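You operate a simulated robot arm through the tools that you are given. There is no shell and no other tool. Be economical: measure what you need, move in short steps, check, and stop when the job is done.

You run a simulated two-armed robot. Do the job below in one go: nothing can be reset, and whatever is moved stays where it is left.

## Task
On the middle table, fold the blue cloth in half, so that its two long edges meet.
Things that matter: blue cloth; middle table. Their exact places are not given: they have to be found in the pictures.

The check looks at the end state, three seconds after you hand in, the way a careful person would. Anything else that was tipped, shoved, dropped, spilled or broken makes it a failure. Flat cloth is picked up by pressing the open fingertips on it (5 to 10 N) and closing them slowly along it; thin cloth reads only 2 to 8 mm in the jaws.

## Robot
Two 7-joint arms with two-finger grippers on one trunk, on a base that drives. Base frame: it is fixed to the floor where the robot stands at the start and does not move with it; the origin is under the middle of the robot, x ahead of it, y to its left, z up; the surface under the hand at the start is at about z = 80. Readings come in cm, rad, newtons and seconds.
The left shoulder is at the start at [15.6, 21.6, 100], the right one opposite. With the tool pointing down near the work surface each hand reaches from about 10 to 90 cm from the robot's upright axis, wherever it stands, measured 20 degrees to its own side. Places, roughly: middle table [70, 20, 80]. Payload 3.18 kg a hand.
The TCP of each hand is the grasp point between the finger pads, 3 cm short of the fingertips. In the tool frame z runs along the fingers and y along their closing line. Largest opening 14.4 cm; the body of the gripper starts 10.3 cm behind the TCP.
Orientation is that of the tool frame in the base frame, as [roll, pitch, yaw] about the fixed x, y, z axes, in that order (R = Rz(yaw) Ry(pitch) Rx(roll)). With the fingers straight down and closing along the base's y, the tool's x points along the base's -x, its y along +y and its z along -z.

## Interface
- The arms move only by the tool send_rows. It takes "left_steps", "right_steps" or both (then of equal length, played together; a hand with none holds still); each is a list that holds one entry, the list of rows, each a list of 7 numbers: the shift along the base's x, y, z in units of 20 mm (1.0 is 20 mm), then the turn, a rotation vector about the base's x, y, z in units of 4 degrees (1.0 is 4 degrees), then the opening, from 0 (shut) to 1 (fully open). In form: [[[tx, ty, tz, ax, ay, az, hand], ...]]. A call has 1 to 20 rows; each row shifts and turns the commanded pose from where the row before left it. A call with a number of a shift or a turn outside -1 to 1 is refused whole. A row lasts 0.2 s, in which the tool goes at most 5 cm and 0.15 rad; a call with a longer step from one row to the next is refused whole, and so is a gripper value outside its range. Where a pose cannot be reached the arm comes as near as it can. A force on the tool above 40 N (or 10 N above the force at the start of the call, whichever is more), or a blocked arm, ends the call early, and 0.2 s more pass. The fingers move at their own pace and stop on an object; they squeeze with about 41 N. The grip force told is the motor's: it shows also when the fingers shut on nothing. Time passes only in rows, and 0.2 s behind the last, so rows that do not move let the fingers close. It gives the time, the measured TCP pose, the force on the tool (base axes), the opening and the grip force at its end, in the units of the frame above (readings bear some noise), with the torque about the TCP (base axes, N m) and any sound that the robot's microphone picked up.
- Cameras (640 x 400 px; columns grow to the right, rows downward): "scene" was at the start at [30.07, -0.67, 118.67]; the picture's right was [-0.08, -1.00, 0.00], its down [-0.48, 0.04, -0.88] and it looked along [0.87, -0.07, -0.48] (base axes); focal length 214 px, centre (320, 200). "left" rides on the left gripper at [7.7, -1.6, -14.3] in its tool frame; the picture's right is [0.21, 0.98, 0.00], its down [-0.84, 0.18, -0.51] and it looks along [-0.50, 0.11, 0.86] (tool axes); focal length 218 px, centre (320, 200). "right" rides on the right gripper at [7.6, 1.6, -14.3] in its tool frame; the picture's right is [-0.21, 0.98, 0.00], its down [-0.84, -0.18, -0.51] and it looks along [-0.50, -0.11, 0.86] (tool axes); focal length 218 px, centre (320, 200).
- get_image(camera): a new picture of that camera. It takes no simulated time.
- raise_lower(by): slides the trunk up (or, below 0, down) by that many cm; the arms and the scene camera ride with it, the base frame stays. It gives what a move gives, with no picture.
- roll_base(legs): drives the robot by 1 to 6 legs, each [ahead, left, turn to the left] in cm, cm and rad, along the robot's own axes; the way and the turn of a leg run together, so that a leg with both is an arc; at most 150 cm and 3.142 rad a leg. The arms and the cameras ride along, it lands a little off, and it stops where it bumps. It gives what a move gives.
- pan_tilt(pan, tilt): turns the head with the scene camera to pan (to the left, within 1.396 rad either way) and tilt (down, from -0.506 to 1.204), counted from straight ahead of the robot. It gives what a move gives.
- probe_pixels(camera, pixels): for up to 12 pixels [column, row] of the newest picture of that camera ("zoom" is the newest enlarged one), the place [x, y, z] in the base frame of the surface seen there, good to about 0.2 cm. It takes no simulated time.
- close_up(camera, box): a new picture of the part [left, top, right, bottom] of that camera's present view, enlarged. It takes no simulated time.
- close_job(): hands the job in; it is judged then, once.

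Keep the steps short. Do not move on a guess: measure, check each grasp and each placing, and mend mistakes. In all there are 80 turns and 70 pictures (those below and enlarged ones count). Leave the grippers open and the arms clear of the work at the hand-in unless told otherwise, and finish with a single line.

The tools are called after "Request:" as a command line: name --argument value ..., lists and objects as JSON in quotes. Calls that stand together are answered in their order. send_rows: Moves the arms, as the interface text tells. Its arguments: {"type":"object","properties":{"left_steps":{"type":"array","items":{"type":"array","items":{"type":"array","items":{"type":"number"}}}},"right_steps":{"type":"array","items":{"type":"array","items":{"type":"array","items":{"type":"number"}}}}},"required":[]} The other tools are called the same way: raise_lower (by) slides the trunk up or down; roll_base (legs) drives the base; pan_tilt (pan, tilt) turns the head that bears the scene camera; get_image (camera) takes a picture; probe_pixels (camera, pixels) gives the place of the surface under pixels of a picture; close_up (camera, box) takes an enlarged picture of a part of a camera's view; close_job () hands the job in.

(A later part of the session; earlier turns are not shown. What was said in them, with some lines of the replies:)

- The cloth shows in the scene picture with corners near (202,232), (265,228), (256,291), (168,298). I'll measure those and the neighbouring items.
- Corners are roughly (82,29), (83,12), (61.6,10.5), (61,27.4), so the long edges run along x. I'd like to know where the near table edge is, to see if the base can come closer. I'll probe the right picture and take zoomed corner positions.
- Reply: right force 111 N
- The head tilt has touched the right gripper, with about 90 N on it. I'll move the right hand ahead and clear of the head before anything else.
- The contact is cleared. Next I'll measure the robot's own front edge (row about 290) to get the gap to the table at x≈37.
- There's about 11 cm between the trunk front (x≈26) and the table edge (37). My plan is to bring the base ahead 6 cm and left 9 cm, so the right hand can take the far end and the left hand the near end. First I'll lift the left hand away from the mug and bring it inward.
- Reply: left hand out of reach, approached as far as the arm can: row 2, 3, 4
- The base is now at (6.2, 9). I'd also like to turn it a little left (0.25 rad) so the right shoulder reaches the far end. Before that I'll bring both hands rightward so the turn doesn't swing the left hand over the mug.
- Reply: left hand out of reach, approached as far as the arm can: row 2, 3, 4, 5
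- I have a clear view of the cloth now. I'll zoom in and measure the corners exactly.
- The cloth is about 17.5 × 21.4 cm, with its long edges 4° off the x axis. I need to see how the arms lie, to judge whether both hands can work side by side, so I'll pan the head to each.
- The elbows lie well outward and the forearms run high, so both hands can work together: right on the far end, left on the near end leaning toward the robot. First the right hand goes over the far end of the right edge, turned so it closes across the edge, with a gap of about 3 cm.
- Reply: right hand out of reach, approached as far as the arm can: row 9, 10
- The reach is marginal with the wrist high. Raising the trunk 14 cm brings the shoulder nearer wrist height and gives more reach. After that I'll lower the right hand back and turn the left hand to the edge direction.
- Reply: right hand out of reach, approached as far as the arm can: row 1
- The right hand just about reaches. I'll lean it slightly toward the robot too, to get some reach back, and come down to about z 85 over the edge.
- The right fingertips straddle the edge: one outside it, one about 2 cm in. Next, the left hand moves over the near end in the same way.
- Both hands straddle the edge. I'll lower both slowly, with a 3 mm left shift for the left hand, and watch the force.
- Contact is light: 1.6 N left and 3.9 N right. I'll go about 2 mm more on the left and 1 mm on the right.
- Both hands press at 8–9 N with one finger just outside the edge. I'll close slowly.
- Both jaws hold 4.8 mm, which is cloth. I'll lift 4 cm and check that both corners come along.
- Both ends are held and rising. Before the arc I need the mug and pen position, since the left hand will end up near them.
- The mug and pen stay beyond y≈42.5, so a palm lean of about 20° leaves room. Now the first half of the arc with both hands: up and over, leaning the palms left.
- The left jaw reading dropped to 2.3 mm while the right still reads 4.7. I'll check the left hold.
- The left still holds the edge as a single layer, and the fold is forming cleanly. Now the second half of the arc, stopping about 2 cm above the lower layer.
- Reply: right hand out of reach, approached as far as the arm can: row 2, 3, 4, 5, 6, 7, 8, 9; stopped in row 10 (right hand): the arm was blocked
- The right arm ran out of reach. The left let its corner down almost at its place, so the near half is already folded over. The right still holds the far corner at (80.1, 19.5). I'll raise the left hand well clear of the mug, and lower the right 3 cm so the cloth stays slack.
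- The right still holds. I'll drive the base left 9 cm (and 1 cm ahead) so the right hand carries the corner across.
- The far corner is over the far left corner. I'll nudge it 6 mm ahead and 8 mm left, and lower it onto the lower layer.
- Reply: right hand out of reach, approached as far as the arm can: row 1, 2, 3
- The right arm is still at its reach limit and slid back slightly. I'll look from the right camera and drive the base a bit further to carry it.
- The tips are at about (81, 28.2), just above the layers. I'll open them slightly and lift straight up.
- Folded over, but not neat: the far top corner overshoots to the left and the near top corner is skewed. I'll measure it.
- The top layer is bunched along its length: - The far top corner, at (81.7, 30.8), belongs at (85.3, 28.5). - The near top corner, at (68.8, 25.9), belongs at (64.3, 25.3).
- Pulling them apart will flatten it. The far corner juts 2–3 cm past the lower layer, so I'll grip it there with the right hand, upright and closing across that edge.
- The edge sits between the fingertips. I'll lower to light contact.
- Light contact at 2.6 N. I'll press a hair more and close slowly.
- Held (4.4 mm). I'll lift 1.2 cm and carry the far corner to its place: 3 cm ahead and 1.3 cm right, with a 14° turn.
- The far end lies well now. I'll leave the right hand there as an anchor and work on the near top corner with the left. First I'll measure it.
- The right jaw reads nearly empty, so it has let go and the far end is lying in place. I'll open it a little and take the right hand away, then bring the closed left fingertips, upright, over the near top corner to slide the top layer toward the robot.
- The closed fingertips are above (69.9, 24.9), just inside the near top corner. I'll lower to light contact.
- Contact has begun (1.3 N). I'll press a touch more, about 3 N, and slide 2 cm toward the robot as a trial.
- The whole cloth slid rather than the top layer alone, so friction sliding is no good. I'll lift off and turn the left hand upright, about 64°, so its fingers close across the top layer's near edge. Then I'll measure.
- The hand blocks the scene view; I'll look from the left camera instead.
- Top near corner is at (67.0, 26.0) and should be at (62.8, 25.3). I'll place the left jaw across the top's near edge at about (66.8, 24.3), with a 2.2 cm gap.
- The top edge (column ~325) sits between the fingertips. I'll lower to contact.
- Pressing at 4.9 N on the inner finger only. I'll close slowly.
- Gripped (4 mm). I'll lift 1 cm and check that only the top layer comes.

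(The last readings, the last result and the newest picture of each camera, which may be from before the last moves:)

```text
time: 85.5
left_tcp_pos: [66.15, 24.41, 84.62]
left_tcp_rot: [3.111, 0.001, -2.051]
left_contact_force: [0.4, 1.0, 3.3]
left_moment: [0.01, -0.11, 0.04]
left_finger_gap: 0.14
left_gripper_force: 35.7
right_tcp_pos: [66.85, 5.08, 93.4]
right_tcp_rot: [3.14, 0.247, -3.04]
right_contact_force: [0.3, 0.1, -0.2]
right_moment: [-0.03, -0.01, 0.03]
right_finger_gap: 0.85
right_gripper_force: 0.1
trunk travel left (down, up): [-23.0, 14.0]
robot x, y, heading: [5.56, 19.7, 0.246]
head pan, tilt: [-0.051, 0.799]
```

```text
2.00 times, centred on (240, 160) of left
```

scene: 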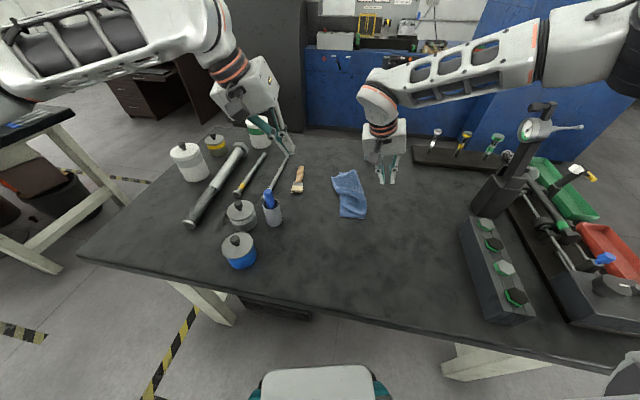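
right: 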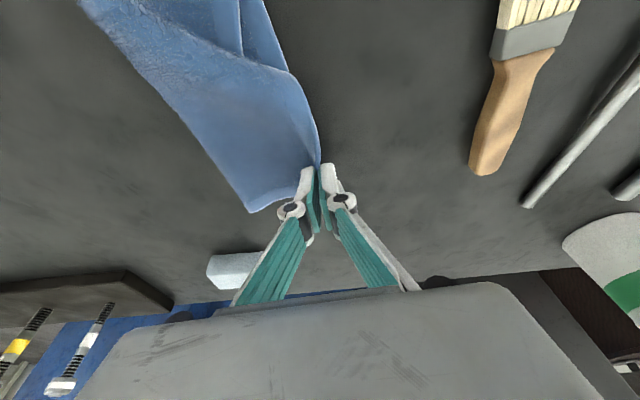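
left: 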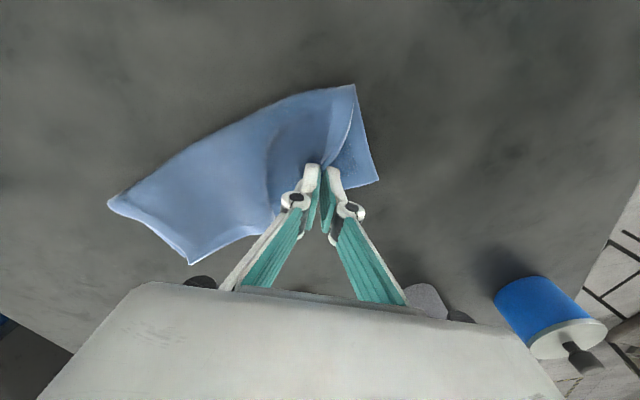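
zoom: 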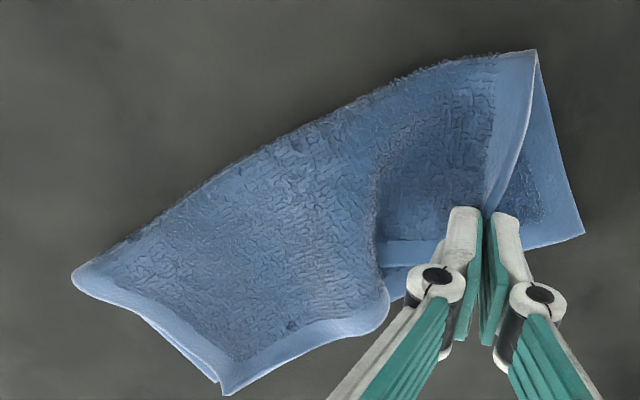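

Only the top layer is in the jaw. I'll carry it to its place: about 3 cm toward the robot and 0.6 cm right, turning 36°.

Request:
send_rows --left_steps '[[[-0.12, -0.02, 0, 0, 0, 0.7, 0], [-0.12, -0.02, -0.05, 0, 0, 0.7, 0], [-0.12, -0.02, -0.05, 0, 0, 0.7, 0], [-0.12, -0.02, 0, 0, 0, 0.7, 0], [-0.12, -0.02, 0, 0, 0, 0.7, 0], [-0.12, -0.02, 0, 0, 0, 0.7, 0], [-0.12, -0.02, 0, 0, 0, 0.7, 0], [-0.12, -0.02, 0, 0, 0, 0.7, 0], [-0.12, -0.02, 0, 0, 0, 0.7, 0], [-0.12, -0.02, 0, 0, 0, 0.7, 0], [-0.12, -0.02, 0, 0, 0, 0.7, 0], [-0.12, -0.02, 0, 0, 0, 0.7, 0], [0, 0, 0, 0, 0, 0, 0]]]'

Request:
close_up --camera "left" --box '[40, 20, 440, 270]'

```text
time: 88.3
left_tcp_pos: [63.21, 23.99, 84.56]
left_tcp_rot: [3.111, 0.002, -1.464]
left_contact_force: [-0.3, -0.4, -0.6]
left_moment: [0.02, 0.0, 0.04]
left_finger_gap: 0.63
left_gripper_force: 31.7
right_tcp_pos: [66.82, 5.14, 93.37]
right_tcp_rot: [3.141, 0.248, -3.039]
right_contact_force: [-0.3, -0.4, 1.1]
right_moment: [-0.03, -0.01, 0.01]
right_finger_gap: 0.85
right_gripper_force: 0.0
trunk travel left (down, up): [-23.0, 14.0]
robot x, y, heading: [5.67, 19.34, 0.248]
head pan, tilt: [-0.051, 0.799]
```

```text
1.60 times, centred on (240, 145) of left
```

zoom: 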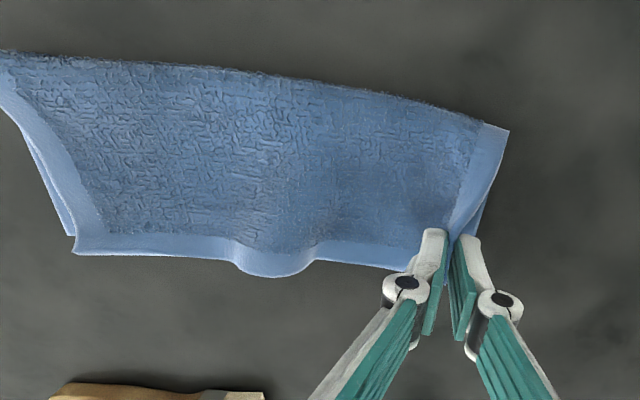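

It's nearly perfect, with a thin sliver of the lower layer still showing. I'll pull 0.7 cm more, lower, release and lift.

Request:
send_rows --left_steps '[[[-0.12, 0, 0, 0, 0, 0, 0], [-0.12, 0, 0, 0, 0, 0, 0], [-0.1, 0, -0.15, 0, 0, 0, 0], [0, 0, -0.15, 0, 0, 0, 0], [0, 0, -0.1, 0, 0, 0, 0], [0, 0, 0, 0, 0, 0, 0.03], [0, 0, 0, 0, 0, 0, 0.07], [0, 0, 0, 0, 0, 0, 0.09], [0, 0, 0.2, 0, 0, 0, 0.09], [0, 0, 0.4, 0, 0, 0, 0.09], [0, 0, 0.8, 0, 0, 0, 0.09], [0, 0, 1, 0, 0, 0, 0.09], [-1, 0, 1, 0, 0, 0, 0.09], [-1, 0, 0.5, 0, 0, 0, 0.09], [-1, 0, 0, 0, 0, 0, 0.09]]]'

Request:
get_image --camera "left"

```text
time: 91.7
left_tcp_pos: [55.78, 25.79, 87.76]
left_tcp_rot: [3.038, 0.009, -1.426]
left_contact_force: [0.7, 0.2, 1.0]
left_moment: [-0.01, -0.02, -0.02]
left_finger_gap: 1.32
left_gripper_force: 0.0
right_tcp_pos: [66.78, 5.09, 93.31]
right_tcp_rot: [3.14, 0.245, -3.041]
right_contact_force: [1.2, -0.1, 0.5]
right_moment: [0.0, 0.01, -0.01]
right_finger_gap: 0.86
right_gripper_force: 0.0
trunk travel left (down, up): [-23.0, 14.0]
robot x, y, heading: [5.49, 19.38, 0.244]
head pan, tilt: [-0.051, 0.799]
stopped in row 15 (left hand): the arm was blocked; the commanded pose is now the measured one
```

```text
14 pictures are left
```

left: 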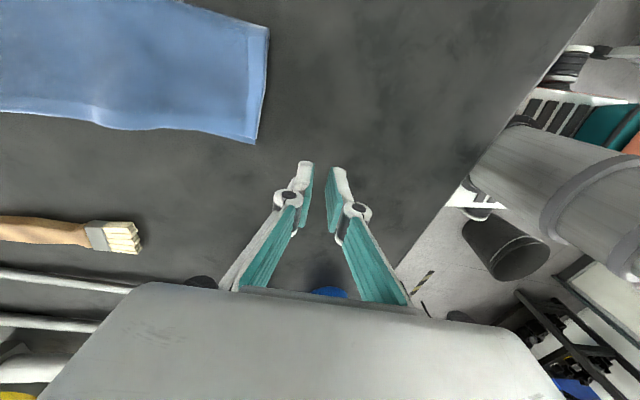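

The cloth now looks neatly folded. The left arm reported blocked while retreating, so I'll check with the scene camera.

Request:
get_image --camera "scene"

```text
13 pictures are left
```

scene: 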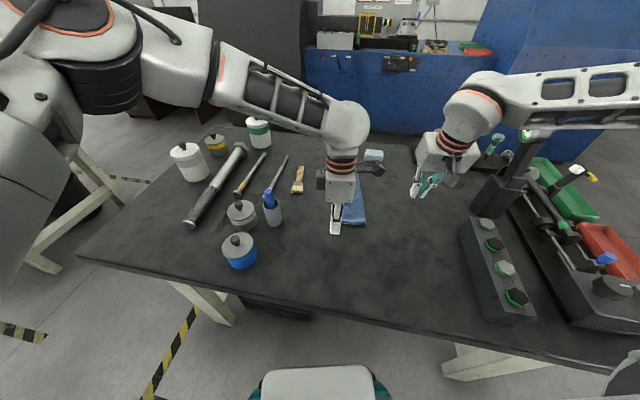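

Nothing was struck; it's a joint limit from the turned wrist. I'll raise the left hand while turning it back.

Request:
send_rows --left_steps '[[[0, 0, 0.5, 0, 0, -1, 0.2], [0, 0, 0.5, 0, 0, -1, 0.2], [0, 0, 0.5, 0, 0, -1, 0.2], [0, 0, 0.5, 0, 0, -1, 0.2], [0, 0, 0.5, 0, 0, -1, 0.2], [0, 0, 0.5, 0, 0, -1, 0.2], [0, 0, 0.5, 0, 0, -1, 0.2], [0, 0, 0.5, 0, 0, -1, 0.2], [0, 0, 0.5, 0, 0, -1, 0.2], [0, 0, 0.5, 0, 0, -1, 0.2], [0, 0, 0.5, 0, 0, -1, 0.2], [0, 0, 0.5, 0, 0, -1, 0.2], [0, 0.5, 0.5, 0, 0, -1, 0.2], [-0.5, 0.5, 0.5, 0, 0, -1, 0.4], [-0.5, 0.5, 0.5, 0, 0, -1, 0.5], [-0.5, 0.5, 0.5, 0, 0, -1, 0.5], [-0.5, 0.5, 0.5, 0, 0, 0, 0.5]]]' --right_steps '[[[-0.4, -0.6, 0.4, 0, 0, 0, 0.2], [-0.4, -0.6, 0.4, 0, 0, 0, 0.2], [-0.4, -0.6, 0.4, 0, 0, 0, 0.2], [-0.4, -0.6, 0.4, 0, 0, 0, 0.3], [-0.4, 0, 0.4, 0, 0, 0, 0.3], [-0.4, 0, 0.4, 0, 0, 0, 0.5], [0, 0, 0, 0, 0, 0, 0.5], [0, 0, 0, 0, 0, 0, 0.5], [0, 0, 0, 0, 0, 0, 0.5], [0, 0, 0, 0, 0, 0, 0.5], [0, 0, 0, 0, 0, 0, 0.5], [0, 0, 0, 0, 0, 0, 0.5], [0, 0, 0, 0, 0, 0, 0.5], [0, 0, 0, 0, 0, 0, 0.5], [0, 0, 0, 0, 0, 0, 0.5], [0, 0, 0, 0, 0, 0, 0.5], [0, 0, 0, 0, 0, 0, 0.5]]]'

Request:
get_image --camera "scene"

Request:
close_up --camera "scene" --box '[312, 156, 392, 231]'

```text
time: 95.3
left_tcp_pos: [51.43, 30.35, 104.98]
left_tcp_rot: [3.04, 0.011, -2.555]
left_contact_force: [-0.5, 0.2, -0.2]
left_moment: [-0.02, -0.01, 0.02]
left_finger_gap: 7.21
left_gripper_force: 0.1
right_tcp_pos: [61.93, 0.3, 98.17]
right_tcp_rot: [3.14, 0.248, -3.041]
right_contact_force: [-0.1, 0.8, -0.1]
right_moment: [0.0, -0.01, 0.0]
right_finger_gap: 7.21
right_gripper_force: 0.1
trunk travel left (down, up): [-23.0, 14.0]
robot x, y, heading: [5.85, 19.7, 0.25]
head pan, tilt: [-0.051, 0.799]
```

```text
12 pictures are left
```

scene: 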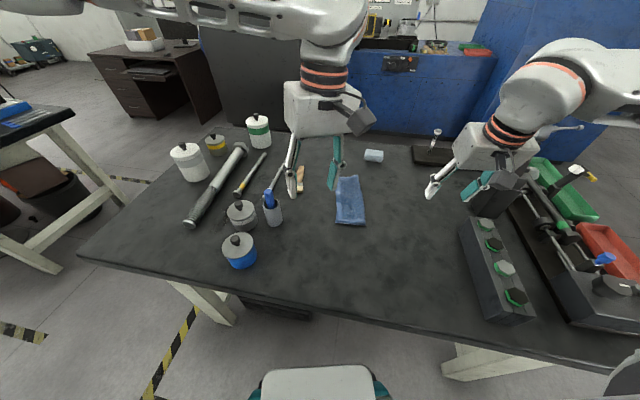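

```text
5.33 times, centred on (352, 194) of scene
```

zoom: 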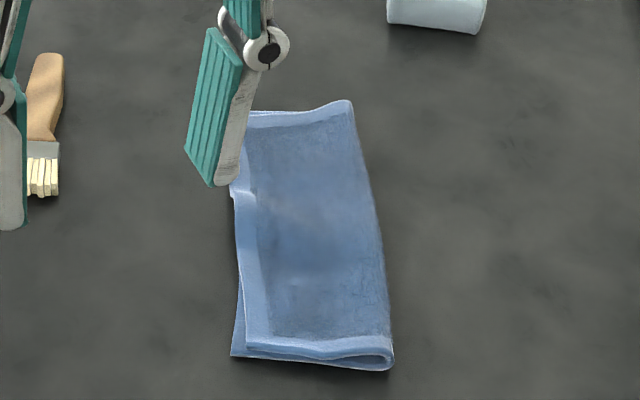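

Very good. I'll move the left hand back and left, out of the view, and measure the edges.

Request:
send_rows --left_steps '[[[-0.5, 0.5, 0.3, 0, 0, 0, 0.5], [-0.5, 0.8, 0.3, 0, 0, 0, 0.5], [-0.5, 1, 0, 0, 0, 0, 0.5], [0, 1, 0, 0, 0, 0, 0.5], [0, 1, 0, 0, 0, 0, 0.5], [0, 1, 0, 0, 0, 0, 0.5]]]'

Request:
close_up --camera "scene" --box '[322, 166, 382, 231]'

```text
time: 96.7
left_tcp_pos: [48.52, 41.22, 106.05]
left_tcp_rot: [3.04, 0.011, -2.553]
left_contact_force: [0.4, 0.9, -0.2]
left_moment: [-0.04, 0.01, -0.02]
left_finger_gap: 7.19
left_gripper_force: 0.0
right_tcp_pos: [61.93, 0.33, 98.11]
right_tcp_rot: [3.141, 0.247, -3.04]
right_contact_force: [0.4, -0.4, 0.7]
right_moment: [0.0, 0.01, 0.01]
right_finger_gap: 7.19
right_gripper_force: 0.0
trunk travel left (down, up): [-23.0, 14.0]
robot x, y, heading: [5.43, 19.46, 0.251]
head pan, tilt: [-0.051, 0.799]
```

```text
6.15 times, centred on (352, 198) of scene
```

zoom: 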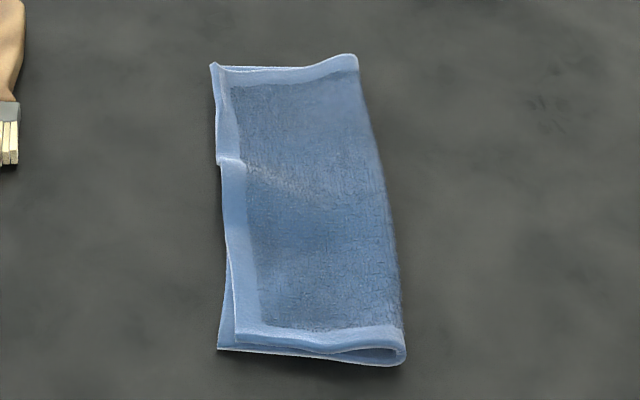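

Request:
probe_pixels --camera "zoom" --pixels '[[213, 65], [238, 341], [220, 348], [402, 362], [355, 58], [219, 160], [225, 200], [232, 270], [218, 110], [225, 320]]'

```text
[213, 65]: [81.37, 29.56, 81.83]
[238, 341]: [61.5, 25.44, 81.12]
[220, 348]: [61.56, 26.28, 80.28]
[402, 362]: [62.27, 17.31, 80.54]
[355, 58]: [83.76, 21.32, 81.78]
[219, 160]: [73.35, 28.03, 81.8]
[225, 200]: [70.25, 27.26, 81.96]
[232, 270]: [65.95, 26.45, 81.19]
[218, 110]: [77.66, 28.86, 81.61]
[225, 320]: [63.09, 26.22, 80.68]
```

The long edges match within about 0.9 cm at the near corner and closely elsewhere, and the other items are where they were. I'll open both grippers fully before handing in.

Request:
send_rows --left_steps '[[[0, 0, 0, 0, 0, 0, 1], [0, 0, 0, 0, 0, 0, 1], [0, 0, 0, 0, 0, 0, 1]]]' --right_steps '[[[0, 0, 0.5, 0, 0, 0, 0.8], [0, 0, 0.5, 0, 0, 0, 1], [0, 0, 0, 0, 0, 0, 1]]]'

Request:
get_image --camera "scene"

```text
time: 97.5
left_tcp_pos: [48.55, 41.05, 106.05]
left_tcp_rot: [3.037, 0.012, -2.553]
left_contact_force: [0.1, -0.7, 0.4]
left_moment: [-0.02, -0.02, 0.01]
left_finger_gap: 14.4
left_gripper_force: 0.0
right_tcp_pos: [62.07, 0.31, 100.03]
right_tcp_rot: [3.142, 0.245, -3.04]
right_contact_force: [0.4, 0.3, -0.2]
right_moment: [0.01, -0.01, -0.01]
right_finger_gap: 14.41
right_gripper_force: 0.1
trunk travel left (down, up): [-23.0, 14.0]
robot x, y, heading: [5.83, 19.78, 0.252]
head pan, tilt: [-0.051, 0.799]
```

```text
9 pictures are left
```

scene: 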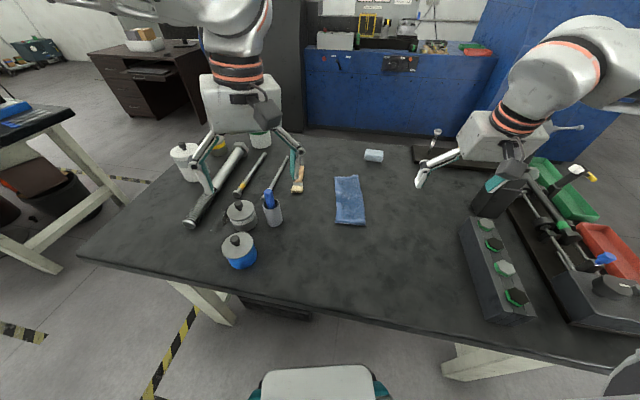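

The cloth is folded, both grippers are open and clear of it, and nothing else has moved. I'm handing in.

Request:
close_job

```text
The job is handed in.
```

The blue cloth on the middle table is folded in half with its long edges meeting, to within about 0.9 cm at the near corner and closer elsewhere, and nothing else on the table was disturbed.
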